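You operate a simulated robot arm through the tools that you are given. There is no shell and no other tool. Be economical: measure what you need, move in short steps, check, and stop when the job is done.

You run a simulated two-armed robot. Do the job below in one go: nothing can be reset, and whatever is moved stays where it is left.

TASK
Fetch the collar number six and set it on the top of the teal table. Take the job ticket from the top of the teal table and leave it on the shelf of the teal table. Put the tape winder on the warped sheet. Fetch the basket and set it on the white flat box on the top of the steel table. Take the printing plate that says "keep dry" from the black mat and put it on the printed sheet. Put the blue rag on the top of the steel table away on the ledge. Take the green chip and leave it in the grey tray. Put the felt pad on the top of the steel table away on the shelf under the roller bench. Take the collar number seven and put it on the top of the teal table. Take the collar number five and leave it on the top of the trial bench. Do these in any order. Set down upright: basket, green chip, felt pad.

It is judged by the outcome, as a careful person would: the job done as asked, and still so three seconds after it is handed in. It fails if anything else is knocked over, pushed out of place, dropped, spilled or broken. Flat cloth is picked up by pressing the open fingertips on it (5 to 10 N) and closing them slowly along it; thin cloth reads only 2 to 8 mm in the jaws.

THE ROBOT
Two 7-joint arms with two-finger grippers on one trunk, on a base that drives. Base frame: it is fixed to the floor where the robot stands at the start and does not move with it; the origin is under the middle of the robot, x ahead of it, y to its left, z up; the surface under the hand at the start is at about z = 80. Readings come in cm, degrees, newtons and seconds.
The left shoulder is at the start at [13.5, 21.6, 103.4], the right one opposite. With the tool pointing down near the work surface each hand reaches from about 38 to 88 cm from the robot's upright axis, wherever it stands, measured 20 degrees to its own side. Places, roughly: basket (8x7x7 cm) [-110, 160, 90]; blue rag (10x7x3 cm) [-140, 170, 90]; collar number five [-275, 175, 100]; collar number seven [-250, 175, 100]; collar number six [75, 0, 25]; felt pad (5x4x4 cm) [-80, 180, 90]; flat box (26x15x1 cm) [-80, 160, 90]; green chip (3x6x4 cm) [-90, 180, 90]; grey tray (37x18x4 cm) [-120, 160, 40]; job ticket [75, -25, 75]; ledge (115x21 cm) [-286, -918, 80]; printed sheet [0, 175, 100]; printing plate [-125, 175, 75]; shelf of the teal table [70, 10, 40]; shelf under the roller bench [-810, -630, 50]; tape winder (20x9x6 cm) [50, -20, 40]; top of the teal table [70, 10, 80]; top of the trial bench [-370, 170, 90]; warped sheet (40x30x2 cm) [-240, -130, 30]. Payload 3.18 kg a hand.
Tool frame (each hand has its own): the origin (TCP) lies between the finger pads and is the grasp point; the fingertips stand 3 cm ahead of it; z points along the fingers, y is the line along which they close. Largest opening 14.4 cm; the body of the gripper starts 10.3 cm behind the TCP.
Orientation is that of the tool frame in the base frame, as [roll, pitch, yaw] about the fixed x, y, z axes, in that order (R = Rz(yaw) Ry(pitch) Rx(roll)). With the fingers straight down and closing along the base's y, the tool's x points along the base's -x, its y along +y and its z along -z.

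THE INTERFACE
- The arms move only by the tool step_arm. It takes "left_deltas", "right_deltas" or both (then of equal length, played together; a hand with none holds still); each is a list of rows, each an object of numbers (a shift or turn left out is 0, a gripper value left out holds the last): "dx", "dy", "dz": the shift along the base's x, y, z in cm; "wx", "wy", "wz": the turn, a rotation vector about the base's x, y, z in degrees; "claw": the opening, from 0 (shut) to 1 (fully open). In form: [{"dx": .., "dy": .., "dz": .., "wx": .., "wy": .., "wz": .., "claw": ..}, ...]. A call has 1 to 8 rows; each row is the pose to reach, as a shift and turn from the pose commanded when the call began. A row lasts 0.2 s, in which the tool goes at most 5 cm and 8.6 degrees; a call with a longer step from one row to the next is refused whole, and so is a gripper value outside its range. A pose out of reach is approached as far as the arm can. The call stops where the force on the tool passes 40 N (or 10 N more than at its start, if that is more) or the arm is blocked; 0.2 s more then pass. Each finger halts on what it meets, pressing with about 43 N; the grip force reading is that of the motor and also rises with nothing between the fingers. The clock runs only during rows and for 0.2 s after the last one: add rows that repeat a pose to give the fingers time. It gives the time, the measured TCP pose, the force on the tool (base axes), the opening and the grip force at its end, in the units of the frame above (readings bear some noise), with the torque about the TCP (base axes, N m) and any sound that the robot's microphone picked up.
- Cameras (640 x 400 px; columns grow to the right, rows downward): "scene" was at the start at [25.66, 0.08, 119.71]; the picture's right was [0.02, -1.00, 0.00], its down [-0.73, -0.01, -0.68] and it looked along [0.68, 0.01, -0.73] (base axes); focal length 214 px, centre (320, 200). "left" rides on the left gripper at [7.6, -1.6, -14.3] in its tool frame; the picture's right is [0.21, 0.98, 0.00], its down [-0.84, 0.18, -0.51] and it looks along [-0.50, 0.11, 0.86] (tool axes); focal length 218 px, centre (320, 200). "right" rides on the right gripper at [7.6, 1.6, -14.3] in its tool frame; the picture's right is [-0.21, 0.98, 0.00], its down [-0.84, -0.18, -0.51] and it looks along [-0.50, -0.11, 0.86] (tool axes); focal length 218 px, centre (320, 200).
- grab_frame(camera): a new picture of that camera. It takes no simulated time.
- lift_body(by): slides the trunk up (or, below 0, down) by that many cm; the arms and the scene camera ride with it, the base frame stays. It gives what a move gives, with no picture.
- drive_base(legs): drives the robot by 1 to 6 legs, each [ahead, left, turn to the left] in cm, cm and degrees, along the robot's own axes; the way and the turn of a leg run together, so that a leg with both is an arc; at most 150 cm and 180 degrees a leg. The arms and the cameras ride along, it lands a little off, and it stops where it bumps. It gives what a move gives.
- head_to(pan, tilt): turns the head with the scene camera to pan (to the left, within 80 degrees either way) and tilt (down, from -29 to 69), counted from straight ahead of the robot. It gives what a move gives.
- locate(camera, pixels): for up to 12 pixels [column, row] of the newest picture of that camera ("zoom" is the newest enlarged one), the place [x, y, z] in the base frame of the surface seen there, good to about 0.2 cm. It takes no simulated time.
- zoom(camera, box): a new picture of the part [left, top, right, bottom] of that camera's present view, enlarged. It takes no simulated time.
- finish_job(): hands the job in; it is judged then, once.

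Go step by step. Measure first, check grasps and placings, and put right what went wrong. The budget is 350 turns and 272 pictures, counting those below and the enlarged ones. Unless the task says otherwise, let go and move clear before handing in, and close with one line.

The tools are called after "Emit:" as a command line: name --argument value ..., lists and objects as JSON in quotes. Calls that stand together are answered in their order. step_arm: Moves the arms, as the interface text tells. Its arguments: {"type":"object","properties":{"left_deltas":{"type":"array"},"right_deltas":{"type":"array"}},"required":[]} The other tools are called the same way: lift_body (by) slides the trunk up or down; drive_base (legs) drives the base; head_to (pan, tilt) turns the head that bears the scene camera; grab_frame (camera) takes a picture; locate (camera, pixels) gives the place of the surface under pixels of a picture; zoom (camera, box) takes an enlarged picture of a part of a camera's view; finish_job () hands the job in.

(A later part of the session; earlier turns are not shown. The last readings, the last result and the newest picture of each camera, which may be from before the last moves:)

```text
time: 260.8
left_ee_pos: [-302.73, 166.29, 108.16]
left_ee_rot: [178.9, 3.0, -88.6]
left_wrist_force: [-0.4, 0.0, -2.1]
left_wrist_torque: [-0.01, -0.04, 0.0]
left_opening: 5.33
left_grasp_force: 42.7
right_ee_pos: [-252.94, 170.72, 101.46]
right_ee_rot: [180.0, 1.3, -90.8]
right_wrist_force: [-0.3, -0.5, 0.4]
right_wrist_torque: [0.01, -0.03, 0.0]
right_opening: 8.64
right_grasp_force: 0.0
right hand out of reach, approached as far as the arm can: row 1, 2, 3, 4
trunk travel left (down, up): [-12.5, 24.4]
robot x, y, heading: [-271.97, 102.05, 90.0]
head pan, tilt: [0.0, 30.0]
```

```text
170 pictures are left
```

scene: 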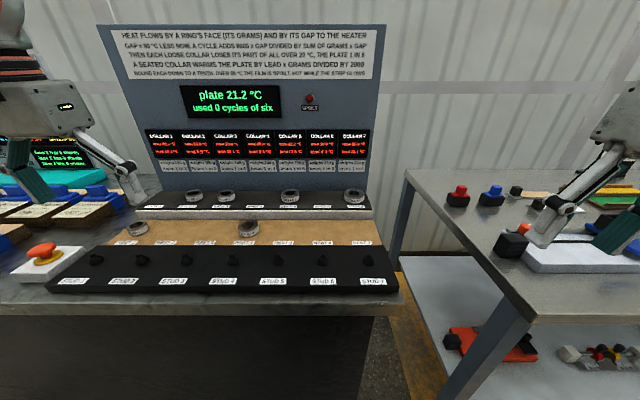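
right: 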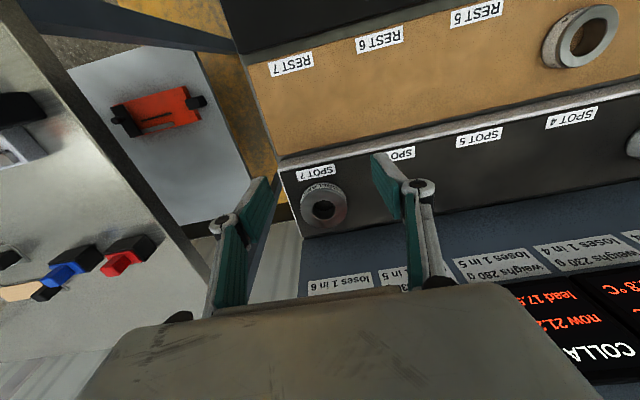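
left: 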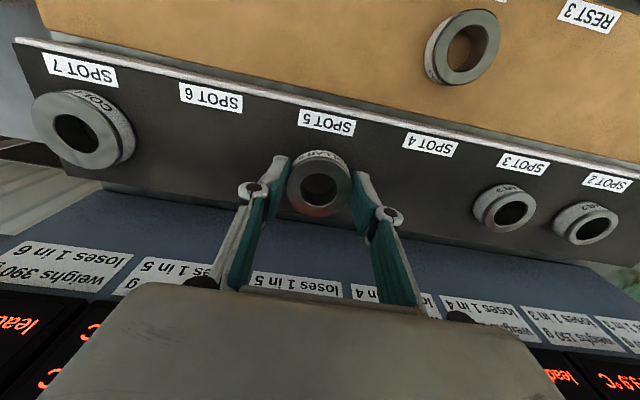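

The arm's posture is limiting; I'll bring the base 7.5 cm ahead instead.

Emit:
drive_base --legs '[[7.5, -1.4, 0]]'

Emit:
grab_frame --camera "right"

```text
time: 261.8
left_ee_pos: [-301.31, 173.63, 108.06]
left_ee_rot: [178.8, 2.8, -88.6]
left_wrist_force: [-0.6, 0.5, -2.6]
left_wrist_torque: [-0.04, 0.02, 0.03]
left_opening: 5.36
left_grasp_force: 42.7
right_ee_pos: [-251.51, 178.27, 101.33]
right_ee_rot: [180.0, 1.3, -90.8]
right_wrist_force: [-0.5, -0.2, -0.3]
right_wrist_torque: [-0.01, -0.01, 0.01]
right_opening: 8.65
right_grasp_force: 0.0
trunk travel left (down, up): [-12.5, 24.4]
robot x, y, heading: [-270.41, 108.79, 90.1]
head pan, tilt: [0.0, 30.0]
```

```text
169 pictures are left
```

right: 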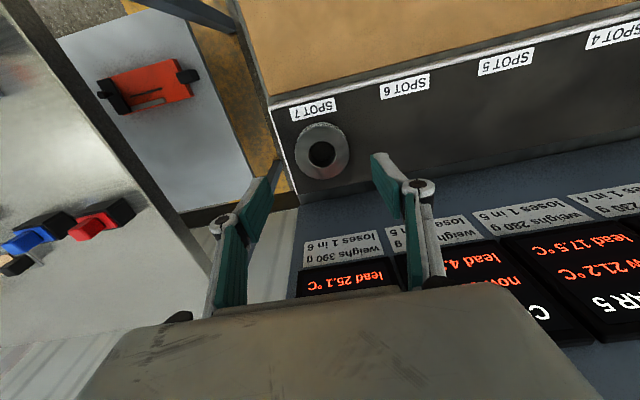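

Emit:
locate --camera "right" --pixels '[[296, 152], [349, 148], [322, 123], [322, 178]]'

Emit:
step_arm --right_deltas '[{"dz": -2}, {"dz": -4}, {"dz": -4}]'

```text
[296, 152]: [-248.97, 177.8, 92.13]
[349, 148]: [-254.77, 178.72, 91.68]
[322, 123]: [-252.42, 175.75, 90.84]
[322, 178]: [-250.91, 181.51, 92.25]
```

```text
time: 262.6
left_ee_pos: [-301.31, 173.66, 108.14]
left_ee_rot: [178.8, 2.7, -88.6]
left_wrist_force: [0.3, 0.7, -2.6]
left_wrist_torque: [0.01, -0.01, -0.02]
left_opening: 5.37
left_grasp_force: 42.9
right_ee_pos: [-251.65, 178.07, 97.42]
right_ee_rot: [179.9, 1.3, -90.8]
right_wrist_force: [-1.1, 0.3, 0.1]
right_wrist_torque: [0.01, 0.03, 0.0]
right_opening: 8.67
right_grasp_force: 0.0
trunk travel left (down, up): [-12.5, 24.4]
robot x, y, heading: [-270.81, 109.59, 89.8]
head pan, tilt: [0.0, 30.0]
```

Centre [-251.8, 178.5]; descending the last 4 cm and gripping.

Emit:
step_arm --right_deltas '[{"dz": -2, "dy": 0.4, "dx": -0.2}, {"dz": -3.9, "dy": 0.4, "dx": -0.2}, {"dz": -3.9, "dy": 0.4, "dx": -0.2, "claw": 0.35}, {"dz": -3.9, "dy": 0.4, "dx": -0.2, "claw": 0.1}, {"dz": -3.9, "dy": 0.4, "dx": -0.2, "claw": 0.1}, {"dz": -2, "dy": 0.4, "dx": -0.2, "claw": 0.1}, {"dz": 2, "dy": 0.4, "dx": -0.2, "claw": 0.1}]'

Emit:
grab_frame --camera "right"

```text
time: 264.2
left_ee_pos: [-301.3, 173.52, 108.31]
left_ee_rot: [178.8, 3.0, -88.6]
left_wrist_force: [0.7, -0.2, -3.8]
left_wrist_torque: [-0.03, 0.03, -0.03]
left_opening: 5.34
left_grasp_force: 42.8
right_ee_pos: [-251.79, 178.39, 99.43]
right_ee_rot: [-180.0, 1.4, -90.9]
right_wrist_force: [-0.7, -0.5, -2.7]
right_wrist_torque: [0.01, -0.07, -0.01]
right_opening: 6.05
right_grasp_force: 43.2
trunk travel left (down, up): [-12.5, 24.4]
robot x, y, heading: [-270.61, 109.65, 89.9]
head pan, tilt: [0.0, 30.0]
```

```text
168 pictures are left
```

right: 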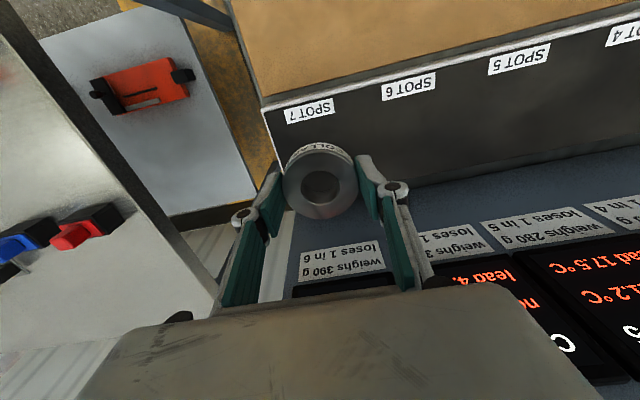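

Both collars are held. I'll lift, back off 40 cm and go left to the trial bench.

Emit:
step_arm --right_deltas '[{"dz": 4}, {"dz": 8}]'

Emit:
drive_base --legs '[[-40, 0, 0], [0, 95, 0]]'

Emit:
head_to --pan 0 --tilt 30

Emit:
grab_frame --camera "scene"

```text
time: 264.8
left_ee_pos: [-301.26, 173.75, 107.84]
left_ee_rot: [178.8, 2.7, -88.7]
left_wrist_force: [0.1, -0.3, -3.2]
left_wrist_torque: [-0.08, -0.01, -0.06]
left_opening: 5.31
left_grasp_force: 42.6
right_ee_pos: [-251.83, 177.75, 102.21]
right_ee_rot: [179.9, 1.1, -90.9]
right_wrist_force: [0.6, -0.3, -4.7]
right_wrist_torque: [-0.02, 0.05, -0.01]
right_opening: 6.07
right_grasp_force: 42.9
right hand out of reach, approached as far as the arm can: row 1, 2
trunk travel left (down, up): [-12.5, 24.4]
robot x, y, heading: [-271.11, 109.22, 89.8]
head pan, tilt: [0.0, 30.0]
```

```text
time: 275.6
left_ee_pos: [-396.98, 132.34, 108.0]
left_ee_rot: [178.8, 2.8, -87.6]
left_wrist_force: [-0.6, -1.7, -2.9]
left_wrist_torque: [0.02, -0.03, -0.01]
left_opening: 5.31
left_grasp_force: 43.0
right_ee_pos: [-347.72, 137.0, 102.33]
right_ee_rot: [179.9, 1.2, -90.1]
right_wrist_force: [-0.5, 0.2, -3.5]
right_wrist_torque: [0.04, 0.02, -0.02]
right_opening: 6.03
right_grasp_force: 43.3
trunk travel left (down, up): [-12.5, 24.4]
robot x, y, heading: [-365.4, 68.52, 90.9]
head pan, tilt: [0.0, 30.0]
```

```text
time: 276.2
left_ee_pos: [-397.09, 132.1, 108.0]
left_ee_rot: [178.7, 2.8, -87.7]
left_wrist_force: [-0.8, -0.3, -3.6]
left_wrist_torque: [-0.01, 0.0, 0.01]
left_opening: 5.36
left_grasp_force: 43.4
right_ee_pos: [-347.82, 136.97, 102.26]
right_ee_rot: [179.9, 1.2, -90.0]
right_wrist_force: [0.0, 0.8, -3.8]
right_wrist_torque: [-0.02, 0.02, 0.02]
right_opening: 6.05
right_grasp_force: 43.2
trunk travel left (down, up): [-12.5, 24.4]
robot x, y, heading: [-365.5, 68.17, 91.2]
head pan, tilt: [0.0, 30.0]
```

```text
167 pictures are left
```

scene: 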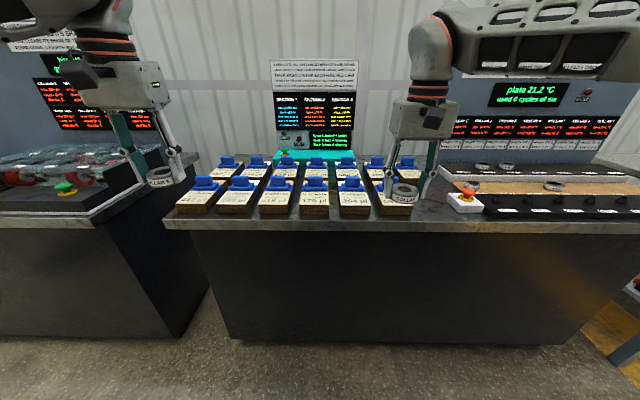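

This cabinet is the trial bench; blue-capped vials stand at centre. I'll look for a free spot on its top, between vials and heater or at its left.

Emit:
zoom --camera "scene" --box '[160, 130, 480, 240]'

Emit:
locate --camera "scene" --pixels '[[166, 222], [200, 188], [320, 222], [436, 215], [415, 205], [450, 200], [448, 205], [178, 205], [440, 225], [220, 165], [350, 170], [205, 212]]'

```text
2.00 times, centred on (320, 185) of scene
```

zoom: 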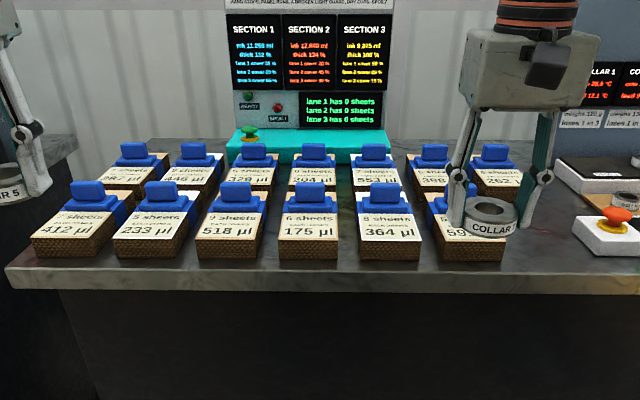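

```text
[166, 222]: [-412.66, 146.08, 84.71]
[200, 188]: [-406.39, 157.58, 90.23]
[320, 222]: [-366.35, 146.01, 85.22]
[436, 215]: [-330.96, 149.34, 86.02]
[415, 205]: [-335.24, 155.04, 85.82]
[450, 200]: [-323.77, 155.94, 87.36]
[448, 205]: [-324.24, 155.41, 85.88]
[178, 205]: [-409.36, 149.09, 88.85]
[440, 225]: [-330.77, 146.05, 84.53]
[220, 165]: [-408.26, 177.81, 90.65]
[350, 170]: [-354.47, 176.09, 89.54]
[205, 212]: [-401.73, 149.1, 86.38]
```

A free gap lies at x ≈ -330, y ≈ 165 between the vials and the red stop button. I'll shift right 67 cm, then ahead 34 cm to bring the left hand over it.

Emit:
drive_base --legs '[[0, -67, -1], [33, 0, 0]]'

Emit:
grab_frame --camera "left"

```text
time: 284.3
left_ee_pos: [-328.19, 166.64, 107.97]
left_ee_rot: [178.9, 2.7, -88.9]
left_wrist_force: [-0.3, 0.1, -2.0]
left_wrist_torque: [-0.05, 0.0, -0.01]
left_opening: 5.36
left_grasp_force: 43.0
right_ee_pos: [-278.68, 170.24, 102.23]
right_ee_rot: [179.9, 1.3, -91.2]
right_wrist_force: [-0.3, 0.6, -4.0]
right_wrist_torque: [-0.04, 0.02, -0.01]
right_opening: 6.05
right_grasp_force: 42.4
trunk travel left (down, up): [-12.5, 24.4]
robot x, y, heading: [-298.03, 102.29, 89.6]
head pan, tilt: [0.0, 30.0]
```

```text
165 pictures are left
```

left: 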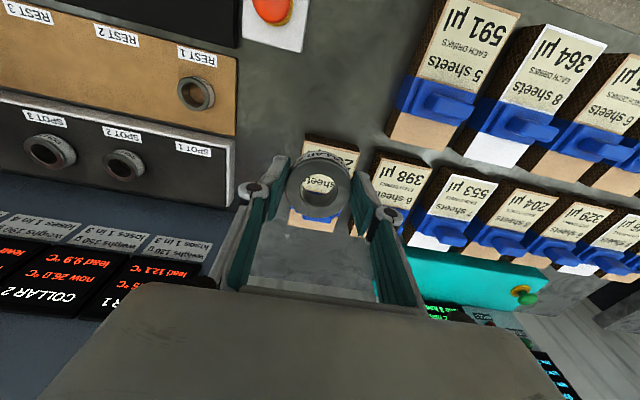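

There is a back row of vials too. I'll measure the edges around the free area.

Emit:
locate --camera "left" --pixels '[[304, 145], [390, 125], [412, 60], [236, 145], [238, 70], [305, 50], [300, 100], [350, 90], [330, 60], [300, 235], [250, 130], [430, 20]]'

```text
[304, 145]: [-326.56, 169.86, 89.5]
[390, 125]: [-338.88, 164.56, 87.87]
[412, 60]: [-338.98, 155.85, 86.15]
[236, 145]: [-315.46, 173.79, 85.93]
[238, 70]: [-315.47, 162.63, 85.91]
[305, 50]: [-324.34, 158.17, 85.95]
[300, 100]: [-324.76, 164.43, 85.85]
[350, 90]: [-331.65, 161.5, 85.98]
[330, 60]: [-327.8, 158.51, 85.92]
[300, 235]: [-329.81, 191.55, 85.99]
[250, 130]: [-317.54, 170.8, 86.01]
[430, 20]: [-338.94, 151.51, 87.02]
```

Free spot centre: [-327.5, 163]. I'll lower the collar there.

Emit:
step_arm --left_deltas '[{"dx": 0.3, "dy": -2, "dz": -3, "wx": -1.4}, {"dx": 0.7, "dy": -3.6, "dz": -6, "wx": -2.7}, {"dx": 0.7, "dy": -3.6, "dz": -10, "wx": -2.7}, {"dx": 0.7, "dy": -3.6, "dz": -14, "wx": -2.7}, {"dx": 0.7, "dy": -3.6, "dz": -16, "wx": -2.7}]'

Emit:
grab_frame --camera "left"

```text
time: 285.5
left_ee_pos: [-327.46, 162.93, 92.02]
left_ee_rot: [178.8, 0.1, -88.8]
left_wrist_force: [0.3, -0.1, -2.6]
left_wrist_torque: [-0.01, -0.01, 0.0]
left_opening: 5.35
left_grasp_force: 42.8
right_ee_pos: [-278.66, 170.31, 102.26]
right_ee_rot: [179.8, 1.3, -91.2]
right_wrist_force: [0.1, -0.2, -3.6]
right_wrist_torque: [-0.02, 0.01, -0.03]
right_opening: 6.04
right_grasp_force: 43.6
trunk travel left (down, up): [-12.5, 24.4]
robot x, y, heading: [-297.3, 101.85, 89.5]
head pan, tilt: [0.0, 30.0]
```

```text
164 pictures are left
```

left: 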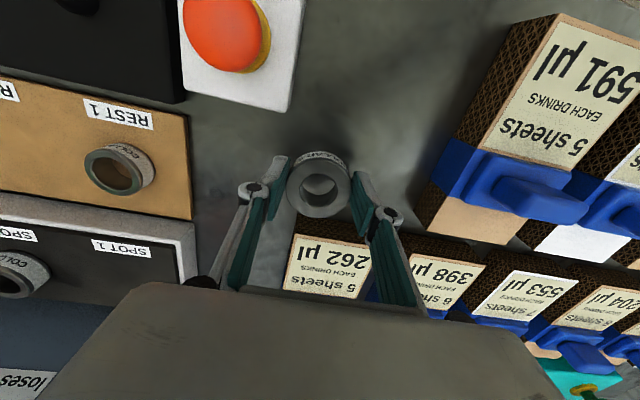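

Emit:
step_arm --left_deltas '[{"dz": -1.3}, {"dz": -2.1}, {"dz": -2.5}]'

```text
time: 286.3
left_ee_pos: [-327.34, 163.0, 89.7]
left_ee_rot: [178.8, 0.3, -88.9]
left_wrist_force: [0.2, -0.1, -0.6]
left_wrist_torque: [-0.03, -0.05, -0.03]
left_opening: 5.36
left_grasp_force: 43.0
right_ee_pos: [-278.72, 170.37, 102.36]
right_ee_rot: [179.9, 1.2, -91.1]
right_wrist_force: [0.4, 0.2, -3.1]
right_wrist_torque: [-0.05, 0.02, -0.01]
right_opening: 6.04
right_grasp_force: 42.8
trunk travel left (down, up): [-12.5, 24.4]
robot x, y, heading: [-297.72, 101.94, 89.8]
head pan, tilt: [0.0, 30.0]
```

Weight is transferring to the bench (−0.6 N). One touch lower, then release and rise.

Emit:
step_arm --left_deltas '[{"dz": -0.3}, {"dz": -0.3, "claw": 0.43}, {"dz": -0.3, "claw": 0.5}, {"dz": -0.3, "claw": 0.5}, {"dz": 3, "claw": 0.5}, {"dz": 7}, {"dz": 11}, {"dz": 15}]'

Emit:
grab_frame --camera "left"

```text
time: 288.1
left_ee_pos: [-327.48, 162.89, 104.86]
left_ee_rot: [178.8, 0.2, -88.8]
left_wrist_force: [0.5, -1.1, 0.4]
left_wrist_torque: [0.02, 0.01, 0.01]
left_opening: 7.19
left_grasp_force: 0.0
right_ee_pos: [-278.6, 170.15, 102.45]
right_ee_rot: [179.9, 1.3, -91.1]
right_wrist_force: [0.3, 0.5, -3.8]
right_wrist_torque: [0.0, 0.03, 0.0]
right_opening: 6.04
right_grasp_force: 43.1
trunk travel left (down, up): [-12.5, 24.4]
robot x, y, heading: [-297.72, 102.39, 89.4]
head pan, tilt: [0.0, 30.0]
```

```text
163 pictures are left
```

left: 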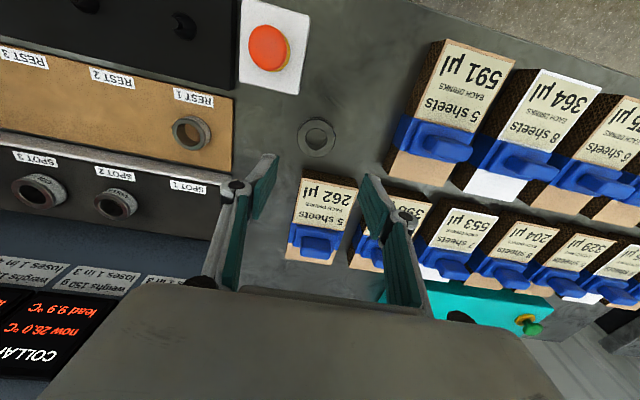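

Collar 5 stands on the trial bench at (317,137). Next I'll carry collar 7 to the teal table: back off, turn to face +x and drive there.

Emit:
drive_base --legs '[[-72, 0, 0], [0, 0, -89.5], [140, 0, 0], [120, 0, 0]]'

Emit:
head_to --pan 0 --tilt 35

Emit:
grab_frame --camera "scene"

```text
time: 308.2
left_ee_pos: [25.44, 67.05, 104.66]
left_ee_rot: [178.9, 0.1, -178.3]
left_wrist_force: [0.5, 0.1, -0.1]
left_wrist_torque: [0.0, 0.0, -0.01]
left_opening: 7.2
left_grasp_force: 0.1
right_ee_pos: [33.26, 18.35, 102.25]
right_ee_rot: [179.9, 1.2, 179.3]
right_wrist_force: [0.3, 0.0, -4.6]
right_wrist_torque: [0.01, 0.0, -0.01]
right_opening: 6.06
right_grasp_force: 42.6
trunk travel left (down, up): [-12.5, 24.4]
robot x, y, heading: [-35.33, 36.72, 0.1]
head pan, tilt: [0.0, 30.0]
```

```text
time: 308.9
left_ee_pos: [25.5, 67.0, 104.71]
left_ee_rot: [178.7, 0.0, -178.2]
left_wrist_force: [-0.1, 0.3, 1.2]
left_wrist_torque: [0.01, -0.02, 0.02]
left_opening: 7.19
left_grasp_force: 0.1
right_ee_pos: [33.21, 18.25, 102.36]
right_ee_rot: [179.9, 1.2, 179.2]
right_wrist_force: [-0.6, 0.0, -4.6]
right_wrist_torque: [0.0, -0.02, 0.01]
right_opening: 6.08
right_grasp_force: 43.6
trunk travel left (down, up): [-12.5, 24.4]
robot x, y, heading: [-35.57, 36.69, 0.3]
head pan, tilt: [0.0, 35.0]
```

```text
162 pictures are left
```

scene: 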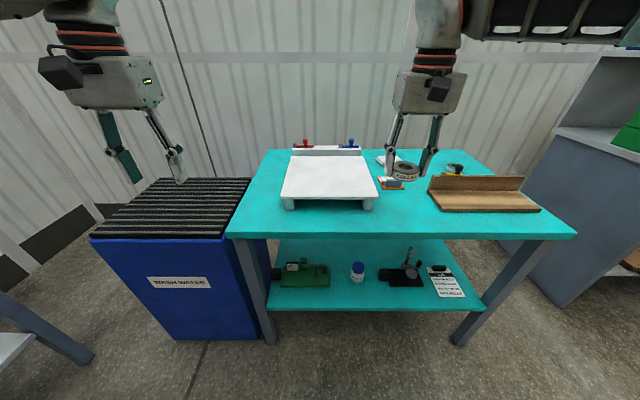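

I'll move 12 cm ahead and 9 cm right, putting collar 7 over the free area between the platform and the wooden piece.

Emit:
drive_base --legs '[[11, -8, 0]]'

Emit:
grab_frame --camera "right"

```text
time: 310.2
left_ee_pos: [36.5, 59.26, 104.78]
left_ee_rot: [178.7, 0.3, -178.3]
left_wrist_force: [0.5, 0.2, 0.3]
left_wrist_torque: [0.02, 0.02, -0.01]
left_opening: 7.19
left_grasp_force: 0.0
right_ee_pos: [44.1, 10.59, 102.42]
right_ee_rot: [179.9, 1.2, 179.3]
right_wrist_force: [0.4, 0.0, -4.3]
right_wrist_torque: [0.02, 0.02, -0.02]
right_opening: 6.05
right_grasp_force: 43.2
trunk travel left (down, up): [-12.5, 24.4]
robot x, y, heading: [-24.29, 28.95, 0.4]
head pan, tilt: [0.0, 35.0]
```

```text
161 pictures are left
```

right: 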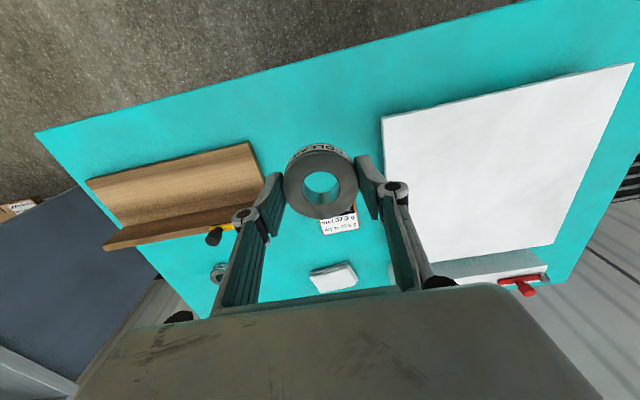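

The spot below is free (the tagged item is further back). Lowering collar 7.

Emit:
step_arm --right_deltas '[{"dz": -4}, {"dz": -8}, {"dz": -12}, {"dz": -15}, {"dz": -17.5}, {"dz": -18.4}, {"dz": -18.9}]'

```text
time: 311.8
left_ee_pos: [36.32, 59.29, 104.58]
left_ee_rot: [178.7, 0.1, -178.3]
left_wrist_force: [-0.3, 0.6, 0.9]
left_wrist_torque: [0.03, 0.01, 0.0]
left_opening: 7.2
left_grasp_force: 0.1
right_ee_pos: [44.03, 10.45, 83.49]
right_ee_rot: [179.9, 1.2, 179.4]
right_wrist_force: [0.5, -0.4, -3.7]
right_wrist_torque: [0.0, 0.0, 0.01]
right_opening: 6.06
right_grasp_force: 43.1
trunk travel left (down, up): [-12.5, 24.4]
robot x, y, heading: [-24.38, 28.66, 0.4]
head pan, tilt: [0.0, 35.0]
```

Emit:
step_arm --right_deltas '[{"dz": -0.3}, {"dz": -0.5}]'

```text
time: 312.4
left_ee_pos: [36.19, 59.29, 104.86]
left_ee_rot: [178.8, 0.3, -178.3]
left_wrist_force: [0.1, -0.7, -0.1]
left_wrist_torque: [0.02, 0.0, 0.02]
left_opening: 7.2
left_grasp_force: 0.1
right_ee_pos: [44.17, 10.42, 83.35]
right_ee_rot: [179.9, 1.7, 179.3]
right_wrist_force: [-1.7, -4.3, 14.6]
right_wrist_torque: [-0.27, 0.55, 0.11]
right_opening: 6.06
right_grasp_force: 42.3
trunk travel left (down, up): [-12.5, 24.4]
robot x, y, heading: [-24.23, 28.99, 0.5]
head pan, tilt: [0.0, 35.0]
```

Seated. Releasing and rising.

Emit:
step_arm --right_deltas '[{"dz": 0.2, "claw": 0.48}, {"dz": 0.2, "claw": 0.55}, {"dz": 0.2, "claw": 0.55}, {"dz": 4}, {"dz": 8}, {"dz": 12}, {"dz": 16}, {"dz": 20, "claw": 1}]' --left_deltas '[{}, {}, {}, {}, {}, {}, {}, {"claw": 1}]'

Emit:
grab_frame --camera "right"

```text
time: 314.2
left_ee_pos: [36.4, 59.38, 104.78]
left_ee_rot: [178.8, 0.3, -178.3]
left_wrist_force: [-0.6, 0.6, 0.2]
left_wrist_torque: [0.01, 0.01, 0.02]
left_opening: 14.39
left_grasp_force: 0.1
right_ee_pos: [43.94, 10.55, 102.0]
right_ee_rot: [180.0, 1.3, 179.3]
right_wrist_force: [0.2, 0.7, -1.3]
right_wrist_torque: [0.02, -0.01, 0.0]
right_opening: 14.38
right_grasp_force: 0.1
right hand out of reach, approached as far as the arm can: row 8
trunk travel left (down, up): [-12.5, 24.4]
robot x, y, heading: [-24.22, 28.72, 0.2]
head pan, tilt: [0.0, 35.0]
```

```text
160 pictures are left
```

right: 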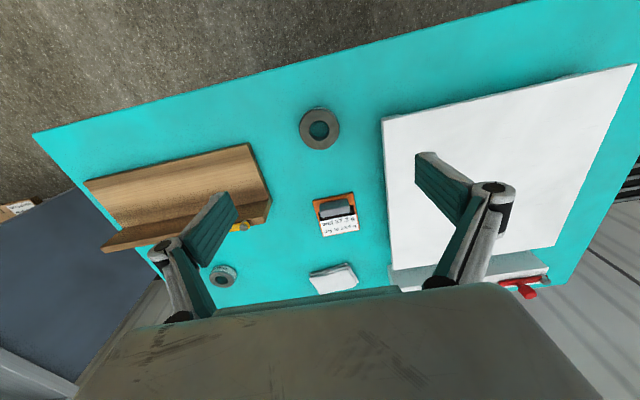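

Collars 6 and 7 are on the teal table. Now I'll back away and turn to face the steel table.

Emit:
drive_base --legs '[[-60, 0, 0], [0, 0, 90], [20, 0, 0]]'

Emit:
head_to --pan 0 --tilt 35

Emit:
grab_frame --camera "scene"

```text
time: 322.6
left_ee_pos: [-115.54, 107.94, 104.73]
left_ee_rot: [178.8, 0.1, -87.7]
left_wrist_force: [-0.2, 0.5, 0.1]
left_wrist_torque: [-0.01, 0.01, -0.01]
left_opening: 14.41
left_grasp_force: 0.1
right_ee_pos: [-66.84, 116.04, 102.0]
right_ee_rot: [180.0, 1.3, -90.0]
right_wrist_force: [-0.8, 0.4, -0.1]
right_wrist_torque: [-0.04, -0.03, 0.03]
right_opening: 14.42
right_grasp_force: 0.0
trunk travel left (down, up): [-12.5, 24.4]
robot x, y, heading: [-84.49, 47.6, 90.8]
head pan, tilt: [0.0, 35.0]
```

```text
time: 323.2
left_ee_pos: [-115.42, 107.83, 104.68]
left_ee_rot: [178.7, 0.1, -87.7]
left_wrist_force: [0.1, 0.6, 0.0]
left_wrist_torque: [-0.02, 0.0, 0.01]
left_opening: 14.41
left_grasp_force: 0.2
right_ee_pos: [-66.75, 116.06, 101.82]
right_ee_rot: [179.9, 1.2, -90.0]
right_wrist_force: [-0.5, -0.1, 0.0]
right_wrist_torque: [-0.01, 0.03, 0.02]
right_opening: 14.41
right_grasp_force: 0.0
trunk travel left (down, up): [-12.5, 24.4]
robot x, y, heading: [-84.55, 47.82, 91.0]
head pan, tilt: [0.0, 35.0]
```

```text
159 pictures are left
```

scene: 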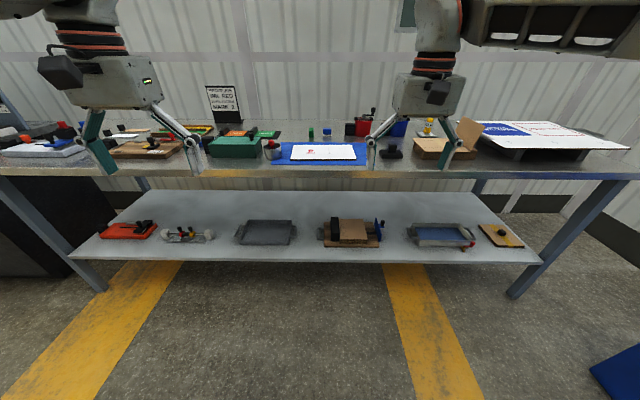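

Emit:
zoom --camera "scene" --box '[0, 80, 320, 270]'

Emit:
zoom --camera "scene" --box '[250, 80, 640, 270]'

Emit:
locate --camera "scene" --pixels '[[265, 230], [320, 155], [240, 147], [55, 145], [150, 150], [430, 148], [550, 135], [350, 235], [440, 235], [400, 125], [320, 170], [270, 150]]'

```text
2.00 times, centred on (160, 175) of scene
```

zoom: 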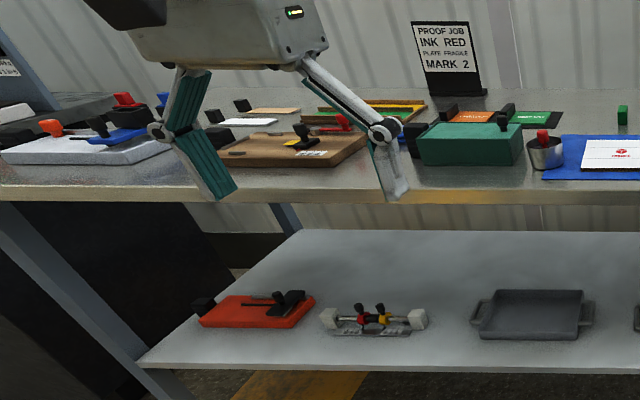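

```text
1.64 times, centred on (445, 175) of scene
```

zoom: 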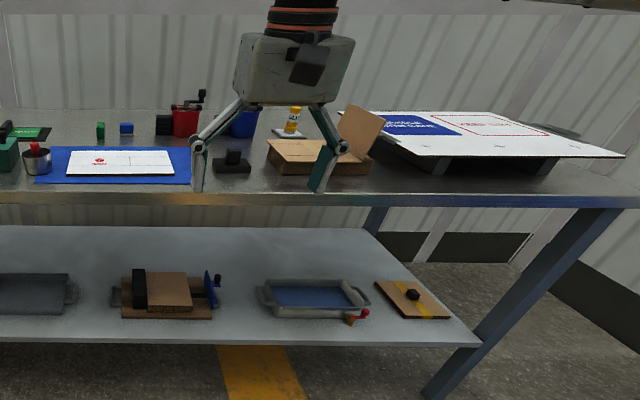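

```text
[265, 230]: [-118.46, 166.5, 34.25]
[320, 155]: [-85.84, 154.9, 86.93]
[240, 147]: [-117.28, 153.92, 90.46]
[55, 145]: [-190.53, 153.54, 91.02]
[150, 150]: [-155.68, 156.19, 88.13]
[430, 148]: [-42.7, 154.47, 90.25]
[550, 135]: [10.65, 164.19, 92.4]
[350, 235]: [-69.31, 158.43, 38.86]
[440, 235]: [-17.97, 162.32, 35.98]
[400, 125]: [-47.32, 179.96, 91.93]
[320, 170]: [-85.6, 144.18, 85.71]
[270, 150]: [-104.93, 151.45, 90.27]
```

The table is crowded, so I need a close top view. I'll raise the trunk 10 cm, move 22 cm closer and look down.

Emit:
lift_body --by 12

Emit:
drive_base --legs '[[30, 22, -1]]'

Emit:
head_to --pan 0 --tilt 40

Emit:
grab_frame --camera "scene"

Emit:
zoom --camera "scene" --box '[120, 90, 420, 270]'

```text
time: 324.7
left_ee_pos: [-115.46, 107.95, 116.5]
left_ee_rot: [178.7, 0.0, -87.6]
left_wrist_force: [0.1, -0.7, 0.2]
left_wrist_torque: [-0.04, -0.01, -0.01]
left_opening: 14.4
left_grasp_force: 0.0
right_ee_pos: [-66.77, 109.09, 129.25]
right_ee_rot: [179.3, 17.3, -90.5]
right_wrist_force: [0.0, 0.3, -0.3]
right_wrist_torque: [-0.03, 0.0, 0.02]
right_opening: 14.4
right_grasp_force: 0.1
trunk travel left (down, up): [-24.5, 12.4]
robot x, y, heading: [-84.83, 47.81, 90.6]
head pan, tilt: [0.0, 35.0]
```

```text
time: 327.2
left_ee_pos: [-136.37, 138.03, 116.92]
left_ee_rot: [178.7, 0.2, -88.6]
left_wrist_force: [-0.2, -0.7, 0.4]
left_wrist_torque: [-0.02, 0.01, 0.03]
left_opening: 14.38
left_grasp_force: 0.1
right_ee_pos: [-87.7, 138.33, 129.36]
right_ee_rot: [179.4, 17.3, -91.4]
right_wrist_force: [0.3, 0.2, -0.1]
right_wrist_torque: [0.0, -0.01, -0.01]
right_opening: 14.37
right_grasp_force: 0.2
trunk travel left (down, up): [-24.5, 12.4]
robot x, y, heading: [-106.53, 77.22, 90.2]
head pan, tilt: [0.0, 35.0]
```

```text
time: 327.9
left_ee_pos: [-136.35, 137.93, 116.75]
left_ee_rot: [178.7, 0.2, -88.7]
left_wrist_force: [0.1, -0.2, 0.0]
left_wrist_torque: [-0.01, 0.02, -0.02]
left_opening: 14.4
left_grasp_force: 0.0
right_ee_pos: [-87.52, 138.25, 129.45]
right_ee_rot: [179.4, 17.3, -91.5]
right_wrist_force: [0.6, 0.0, 0.5]
right_wrist_torque: [0.04, -0.01, -0.01]
right_opening: 14.41
right_grasp_force: 0.0
trunk travel left (down, up): [-24.5, 12.4]
robot x, y, heading: [-106.57, 76.98, 90.1]
head pan, tilt: [0.0, 40.0]
```

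```text
156 pictures are left
```

scene: 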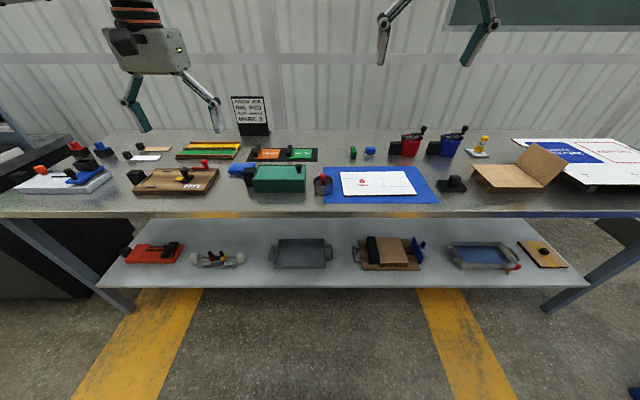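

```text
2.13 times, centred on (270, 180) of scene
```

zoom: 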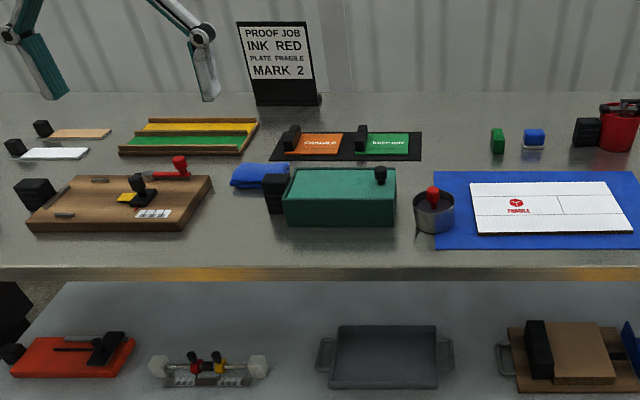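

Identified: blue rag at zoom (258,175), "KEEP DRY" green plate (385,142), green chip (497,140), felt pad (533,138), tin-like basket (434,210), white flat box (550,205). I'll locate these and zoom more.

Emit:
locate --camera "zoom" --pixels '[[258, 175], [360, 130], [390, 145], [497, 140], [497, 130], [533, 138], [533, 130], [434, 215], [433, 192], [550, 190], [450, 215], [388, 355]]'

Emit:
zoom --camera "scene" --box '[310, 130, 450, 210]'

Emit:
zoom --camera "scene" --box '[220, 130, 340, 200]'

```text
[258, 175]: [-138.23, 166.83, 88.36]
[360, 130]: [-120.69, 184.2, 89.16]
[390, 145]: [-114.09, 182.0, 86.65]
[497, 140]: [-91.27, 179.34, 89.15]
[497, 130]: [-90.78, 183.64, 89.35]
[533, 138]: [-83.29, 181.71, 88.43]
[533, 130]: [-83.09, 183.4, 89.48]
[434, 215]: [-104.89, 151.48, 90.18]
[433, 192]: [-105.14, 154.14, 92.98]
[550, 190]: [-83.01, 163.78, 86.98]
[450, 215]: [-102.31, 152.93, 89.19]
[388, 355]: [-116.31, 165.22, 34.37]
```

```text
4.57 times, centred on (380, 170) of scene
```

zoom: 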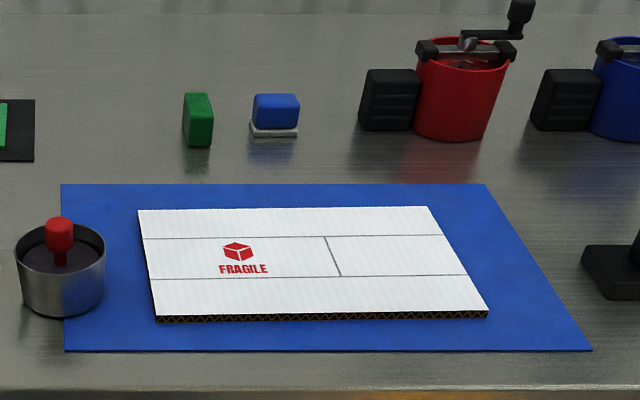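

```text
5.33 times, centred on (280, 165) of scene
```

zoom: 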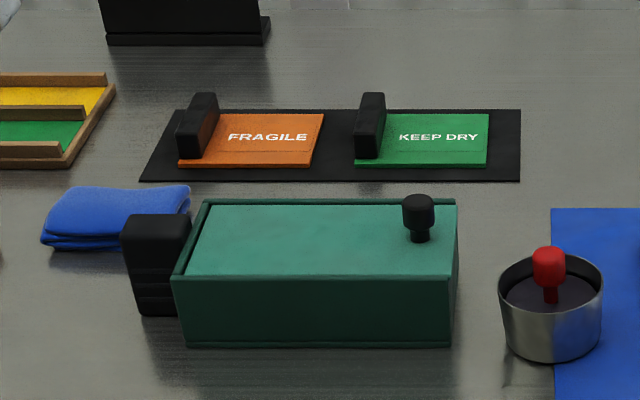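

Now everything is identified. I'll start with the basket using the right hand: lower the trunk 8 cm and position the base left of it.

Emit:
lift_body --by -10

Emit:
drive_base --legs '[[14, 20, 0]]'

Emit:
step_arm --right_deltas '[{"wx": -8}, {"wx": -16, "dy": -2}, {"wx": -17.3, "dy": -2, "dz": -3}, {"wx": -17.3, "dy": -2, "dz": -6}]'

Emit:
grab_frame --camera "right"

```text
time: 329.2
left_ee_pos: [-136.37, 137.89, 107.03]
left_ee_rot: [178.8, 0.3, -88.7]
left_wrist_force: [-0.1, -0.4, 0.7]
left_wrist_torque: [0.02, 0.03, 0.05]
left_opening: 14.4
left_grasp_force: 0.0
right_ee_pos: [-87.69, 138.08, 119.73]
right_ee_rot: [179.4, 17.6, -91.5]
right_wrist_force: [-0.4, 0.3, 0.5]
right_wrist_torque: [0.06, -0.02, -0.02]
right_opening: 14.4
right_grasp_force: 0.0
trunk travel left (down, up): [-14.5, 22.4]
robot x, y, heading: [-106.24, 76.99, 90.1]
head pan, tilt: [0.0, 40.0]
```

```text
time: 331.6
left_ee_pos: [-156.64, 152.06, 106.71]
left_ee_rot: [178.8, 0.2, -88.5]
left_wrist_force: [0.3, -0.8, 0.1]
left_wrist_torque: [0.01, -0.01, -0.02]
left_opening: 14.41
left_grasp_force: 0.0
right_ee_pos: [-107.85, 152.58, 119.42]
right_ee_rot: [179.3, 17.4, -91.3]
right_wrist_force: [-0.3, 0.6, 0.0]
right_wrist_torque: [-0.01, -0.01, 0.01]
right_opening: 14.39
right_grasp_force: 0.1
trunk travel left (down, up): [-14.5, 22.4]
robot x, y, heading: [-126.63, 91.39, 89.8]
head pan, tilt: [0.0, 40.0]
```

```text
time: 332.6
left_ee_pos: [-156.63, 152.44, 106.18]
left_ee_rot: [178.7, -0.3, -88.5]
left_wrist_force: [-0.9, -0.2, -1.0]
left_wrist_torque: [-0.09, -0.03, 0.01]
left_opening: 14.38
left_grasp_force: 0.2
right_ee_pos: [-107.99, 150.57, 112.88]
right_ee_rot: [179.6, 0.0, -91.6]
right_wrist_force: [0.4, 0.4, -0.4]
right_wrist_torque: [-0.07, -0.03, 0.0]
right_opening: 14.41
right_grasp_force: 0.0
right hand out of reach, approached as far as the arm can: row 1, 2, 3
trunk travel left (down, up): [-14.5, 22.4]
robot x, y, heading: [-126.32, 91.16, 90.0]
head pan, tilt: [0.0, 40.0]
```

```text
152 pictures are left
```

right: 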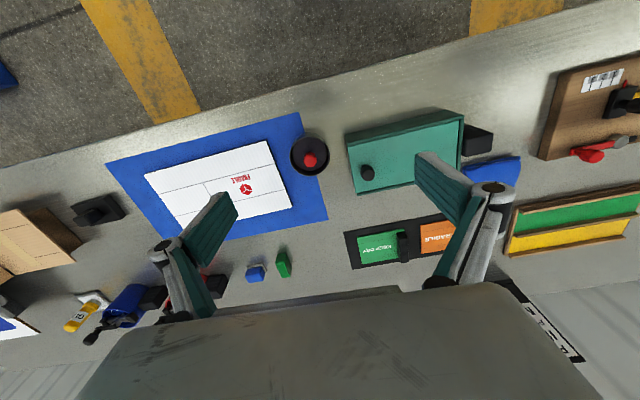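

A good top view. I'll measure the basket, the gaps, and the box.

Emit:
zoom --camera "right" --box '[140, 110, 480, 300]'

Emit:
locate --camera "right" --pixels '[[291, 155], [329, 156], [310, 136], [310, 175], [348, 150], [311, 160], [355, 192], [146, 177], [266, 142], [293, 207], [188, 240], [220, 180]]'

```text
1.88 times, centred on (310, 205) of right
```

zoom: 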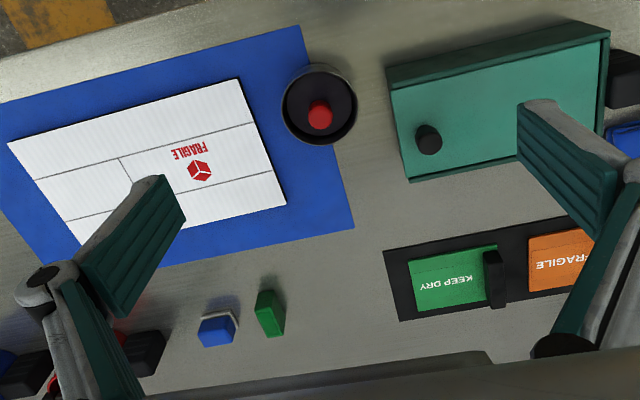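

```text
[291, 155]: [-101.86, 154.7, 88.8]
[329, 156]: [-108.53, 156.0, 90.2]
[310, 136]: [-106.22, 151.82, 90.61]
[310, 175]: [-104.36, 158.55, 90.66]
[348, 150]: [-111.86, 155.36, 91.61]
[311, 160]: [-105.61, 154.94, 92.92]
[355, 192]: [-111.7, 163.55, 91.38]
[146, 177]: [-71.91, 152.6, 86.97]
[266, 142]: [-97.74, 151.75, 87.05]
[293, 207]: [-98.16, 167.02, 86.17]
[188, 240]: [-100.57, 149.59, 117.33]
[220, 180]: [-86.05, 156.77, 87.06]
```

Basket centre [-105.4, 155.1], radius 3.4, rim 90.6; 3 cm gap to the teal case. I'll narrow to 8.6 cm, move above and descend to TCP z 91.

Emit:
step_arm --right_deltas '[{"dx": 1.3, "dy": 2.2, "claw": 0.6}, {"dx": 2.5, "dy": 4.5, "wz": 1.6}, {"dx": 2.5, "dy": 4.5, "wz": 1.6, "dz": -4}, {"dx": 2.5, "dy": 4.5, "wz": 1.6, "dz": -8}, {"dx": 2.5, "dy": 4.5, "wz": 1.6, "dz": -12}, {"dx": 2.5, "dy": 4.5, "wz": 1.6, "dz": -15}]'

Emit:
grab_frame --camera "right"

```text
time: 334.0
left_ee_pos: [-156.6, 152.08, 106.67]
left_ee_rot: [178.7, 0.1, -88.5]
left_wrist_force: [0.3, 0.5, -0.4]
left_wrist_torque: [-0.03, 0.01, 0.03]
left_opening: 14.42
left_grasp_force: 0.1
right_ee_pos: [-105.36, 155.23, 98.45]
right_ee_rot: [179.7, 0.1, -89.6]
right_wrist_force: [0.4, 0.0, -0.2]
right_wrist_torque: [-0.06, 0.01, 0.02]
right_opening: 8.64
right_grasp_force: 0.1
right hand out of reach, approached as far as the arm can: row 1, 2, 3
trunk travel left (down, up): [-14.5, 22.4]
robot x, y, heading: [-126.6, 91.53, 90.0]
head pan, tilt: [0.0, 40.0]
```

```text
150 pictures are left
```

right: 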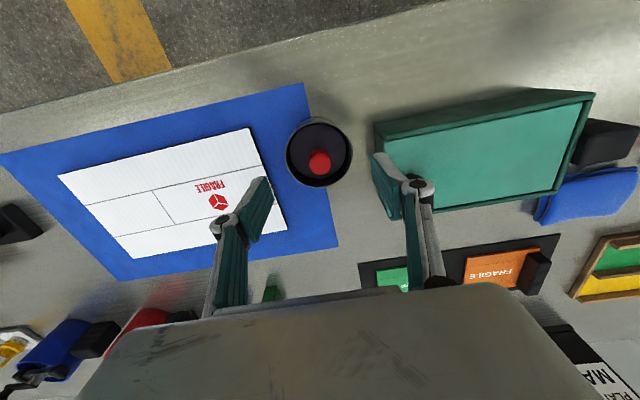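

Emit:
locate --camera "right" --pixels '[[377, 130], [381, 150], [390, 205], [287, 150], [352, 152], [318, 118], [318, 187], [380, 165], [262, 182]]'

```text
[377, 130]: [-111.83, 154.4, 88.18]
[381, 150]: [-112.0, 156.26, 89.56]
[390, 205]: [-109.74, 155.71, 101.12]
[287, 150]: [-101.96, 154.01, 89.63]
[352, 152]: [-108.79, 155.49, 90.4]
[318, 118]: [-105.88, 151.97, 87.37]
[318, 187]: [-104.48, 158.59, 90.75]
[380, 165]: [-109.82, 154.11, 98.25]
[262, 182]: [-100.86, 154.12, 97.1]
```

Clearances confirmed (finger at -109.8, case at -111.9). Descend and grip.

Emit:
step_arm --right_deltas '[{"dz": -3}, {"dz": -6}, {"dz": -7.6}, {"dz": -7.6, "claw": 0.45}, {"dz": -7.6, "claw": 0.3}, {"dz": -7.6, "claw": 0.3}]'

Emit:
step_arm --right_deltas '[{"dz": 1.5}, {"dz": 4}, {"dz": 7}]'

Emit:
grab_frame --camera "right"

```text
time: 335.4
left_ee_pos: [-156.64, 152.0, 106.7]
left_ee_rot: [178.8, 0.2, -88.5]
left_wrist_force: [1.3, -0.7, -0.8]
left_wrist_torque: [-0.01, 0.03, -0.02]
left_opening: 14.4
left_grasp_force: 0.0
right_ee_pos: [-105.49, 154.96, 90.79]
right_ee_rot: [179.7, -0.1, -89.7]
right_wrist_force: [0.1, -0.7, -0.2]
right_wrist_torque: [-0.02, -0.01, -0.02]
right_opening: 6.84
right_grasp_force: 42.8
trunk travel left (down, up): [-14.5, 22.4]
robot x, y, heading: [-126.63, 91.66, 90.0]
head pan, tilt: [0.0, 40.0]
```

```text
time: 336.2
left_ee_pos: [-156.57, 151.96, 106.74]
left_ee_rot: [178.8, 0.3, -88.5]
left_wrist_force: [0.8, 0.3, -0.2]
left_wrist_torque: [0.01, -0.01, 0.03]
left_opening: 14.38
left_grasp_force: 0.0
right_ee_pos: [-105.38, 154.82, 97.73]
right_ee_rot: [179.7, 0.0, -89.7]
right_wrist_force: [0.7, -0.4, -1.5]
right_wrist_torque: [0.01, -0.01, 0.0]
right_opening: 6.82
right_grasp_force: 43.1
trunk travel left (down, up): [-14.5, 22.4]
robot x, y, heading: [-126.01, 91.59, 89.7]
head pan, tilt: [0.0, 40.0]
```

```text
149 pictures are left
```

right: 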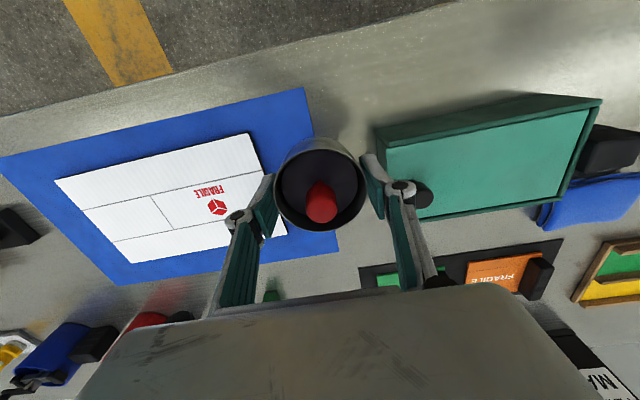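

Basket held (6.8 cm). I'll carry it over the centre of the white flat box.

Emit:
step_arm --right_deltas '[{"dz": 2, "dx": 2, "dy": 1}, {"dz": 3, "dx": 6, "dy": 2}, {"dz": 3, "dx": 10, "dy": 3}, {"dz": 3, "dx": 14, "dy": 4}, {"dz": 3, "dx": 18, "dy": 4.4}, {"dz": 3, "dx": 20.4, "dy": 4.4}, {"dz": 0, "dx": 20.4, "dy": 4.4}, {"dz": -3.5, "dx": 20.4, "dy": 4.4}]'

Emit:
grab_frame --camera "right"

```text
time: 338.0
left_ee_pos: [-156.64, 152.14, 106.81]
left_ee_rot: [178.8, 0.2, -88.5]
left_wrist_force: [0.8, -0.2, -0.3]
left_wrist_torque: [0.01, 0.05, 0.02]
left_opening: 14.4
left_grasp_force: 0.0
right_ee_pos: [-90.23, 151.64, 99.1]
right_ee_rot: [-178.7, 3.3, -92.1]
right_wrist_force: [0.8, 0.8, -1.4]
right_wrist_torque: [0.02, -0.01, 0.0]
right_opening: 6.84
right_grasp_force: 42.9
right hand out of reach, approached as far as the arm can: row 2, 3, 4, 5, 6, 7, 8
trunk travel left (down, up): [-14.5, 22.4]
robot x, y, heading: [-126.21, 91.18, 90.2]
head pan, tilt: [0.0, 40.0]
```

```text
148 pictures are left
```

right: 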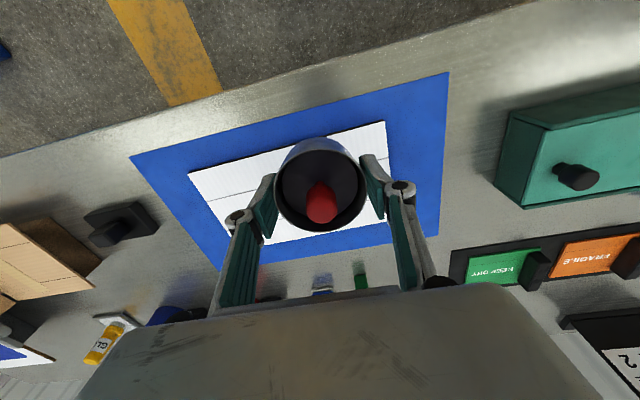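

The arm posture limits here; I'll bring it over with the base: ahead 7, right 5.5.

Emit:
drive_base --legs '[[7.5, -5.5, 0]]'

Emit:
step_arm --right_deltas '[{"wx": -1.6, "wz": 1, "dz": -1.5}, {"wx": -3.2, "wz": 2, "dz": -3}]'

Emit:
grab_frame --camera "right"

```text
time: 339.2
left_ee_pos: [-150.99, 159.58, 106.82]
left_ee_rot: [178.7, 0.2, -88.5]
left_wrist_force: [-0.1, 0.3, 0.6]
left_wrist_torque: [-0.01, 0.02, -0.01]
left_opening: 14.39
left_grasp_force: 0.0
right_ee_pos: [-84.66, 159.39, 99.08]
right_ee_rot: [-178.7, 3.4, -92.0]
right_wrist_force: [0.3, 0.5, -2.3]
right_wrist_torque: [-0.02, 0.06, 0.01]
right_opening: 6.81
right_grasp_force: 43.1
trunk travel left (down, up): [-14.5, 22.4]
robot x, y, heading: [-120.66, 98.44, 90.1]
head pan, tilt: [0.0, 40.0]
```

```text
time: 339.8
left_ee_pos: [-151.2, 159.53, 106.93]
left_ee_rot: [178.7, 0.1, -88.5]
left_wrist_force: [0.2, -0.3, -0.5]
left_wrist_torque: [0.06, -0.02, 0.01]
left_opening: 14.42
left_grasp_force: 0.0
right_ee_pos: [-84.77, 159.18, 97.53]
right_ee_rot: [-178.6, 2.1, -91.2]
right_wrist_force: [0.4, 0.2, -1.3]
right_wrist_torque: [0.01, 0.02, -0.01]
right_opening: 6.85
right_grasp_force: 43.3
right hand out of reach, approached as far as the arm can: row 2
trunk travel left (down, up): [-14.5, 22.4]
robot x, y, heading: [-120.96, 98.69, 90.0]
head pan, tilt: [0.0, 40.0]
```

```text
147 pictures are left
```

right: 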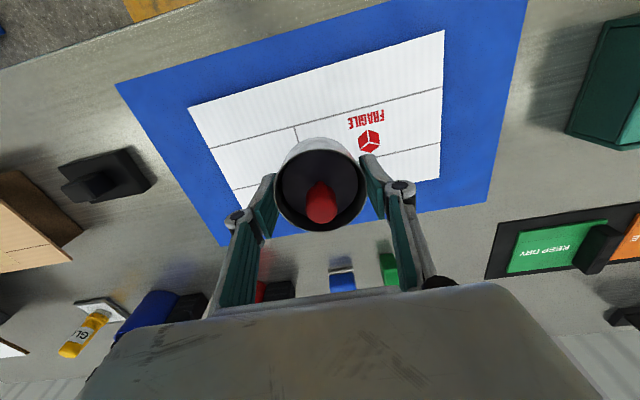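

Centred over the white box. Lowering to contact.

Emit:
step_arm --right_deltas '[{"dz": -2, "wx": -1}, {"dz": -4, "wx": -2}, {"dz": -5, "wx": -2}, {"dz": -5.4, "wx": -2}]'

```text
time: 340.8
left_ee_pos: [-151.14, 159.49, 106.78]
left_ee_rot: [178.8, 0.4, -88.5]
left_wrist_force: [-0.9, -0.1, 0.1]
left_wrist_torque: [0.0, -0.02, -0.03]
left_opening: 14.41
left_grasp_force: 0.1
right_ee_pos: [-84.7, 159.35, 92.15]
right_ee_rot: [-178.6, -1.6, -90.0]
right_wrist_force: [-0.3, 0.2, -1.9]
right_wrist_torque: [0.03, 0.0, -0.01]
right_opening: 6.8
right_grasp_force: 42.5
right hand out of reach, approached as far as the arm can: row 1, 2
trunk travel left (down, up): [-14.5, 22.4]
robot x, y, heading: [-121.05, 98.92, 90.1]
head pan, tilt: [0.0, 40.0]
```

Emit:
step_arm --right_deltas '[{"dz": -0.3, "wx": 0.8}, {"dz": -0.5, "wx": 1.6, "wy": -1.4}]'

```text
time: 341.4
left_ee_pos: [-151.29, 159.36, 106.89]
left_ee_rot: [178.8, 0.3, -88.5]
left_wrist_force: [-0.2, 0.3, 0.7]
left_wrist_torque: [0.0, 0.0, -0.03]
left_opening: 14.41
left_grasp_force: 0.1
right_ee_pos: [-84.76, 159.21, 91.83]
right_ee_rot: [-177.2, 0.1, -90.0]
right_wrist_force: [-1.4, -0.9, 8.2]
right_wrist_torque: [-0.02, 0.37, 0.04]
right_opening: 6.83
right_grasp_force: 42.8
trunk travel left (down, up): [-14.5, 22.4]
robot x, y, heading: [-121.25, 99.18, 90.1]
head pan, tilt: [0.0, 40.0]
```

Contact; my last roll tweak went the wrong way, so I'll level it and release.

Emit:
step_arm --right_deltas '[{"wy": 1.4, "dz": 0.2}, {"wy": 2.8, "dz": 0}, {"wy": 2.8, "claw": 0.52}, {"wy": 2.8, "claw": 0.58}, {"wy": 2.8, "claw": 0.58}, {"wy": 2.8, "dz": 4}, {"wy": 2.8, "dz": 8}]'

Emit:
grab_frame --camera "right"

```text
time: 343.0
left_ee_pos: [-151.5, 159.24, 107.13]
left_ee_rot: [178.9, 0.5, -88.4]
left_wrist_force: [-1.0, -1.1, 0.7]
left_wrist_torque: [0.13, -0.17, 0.02]
left_opening: 14.39
left_grasp_force: 0.0
right_ee_pos: [-86.08, 156.55, 99.69]
right_ee_rot: [-179.2, 1.4, -91.3]
right_wrist_force: [-0.8, -0.9, -0.5]
right_wrist_torque: [0.15, -0.16, 0.0]
right_opening: 8.36
right_grasp_force: 0.4
right hand out of reach, approached as far as the arm can: row 6, 7
trunk travel left (down, up): [-14.5, 22.4]
robot x, y, heading: [-121.38, 98.95, 90.0]
head pan, tilt: [0.0, 40.0]
```

```text
146 pictures are left
```

right: 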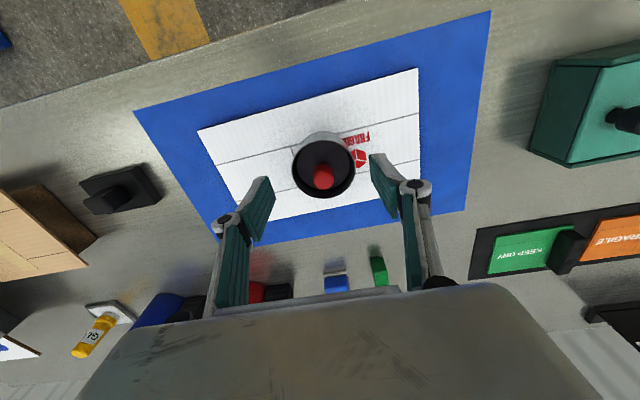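

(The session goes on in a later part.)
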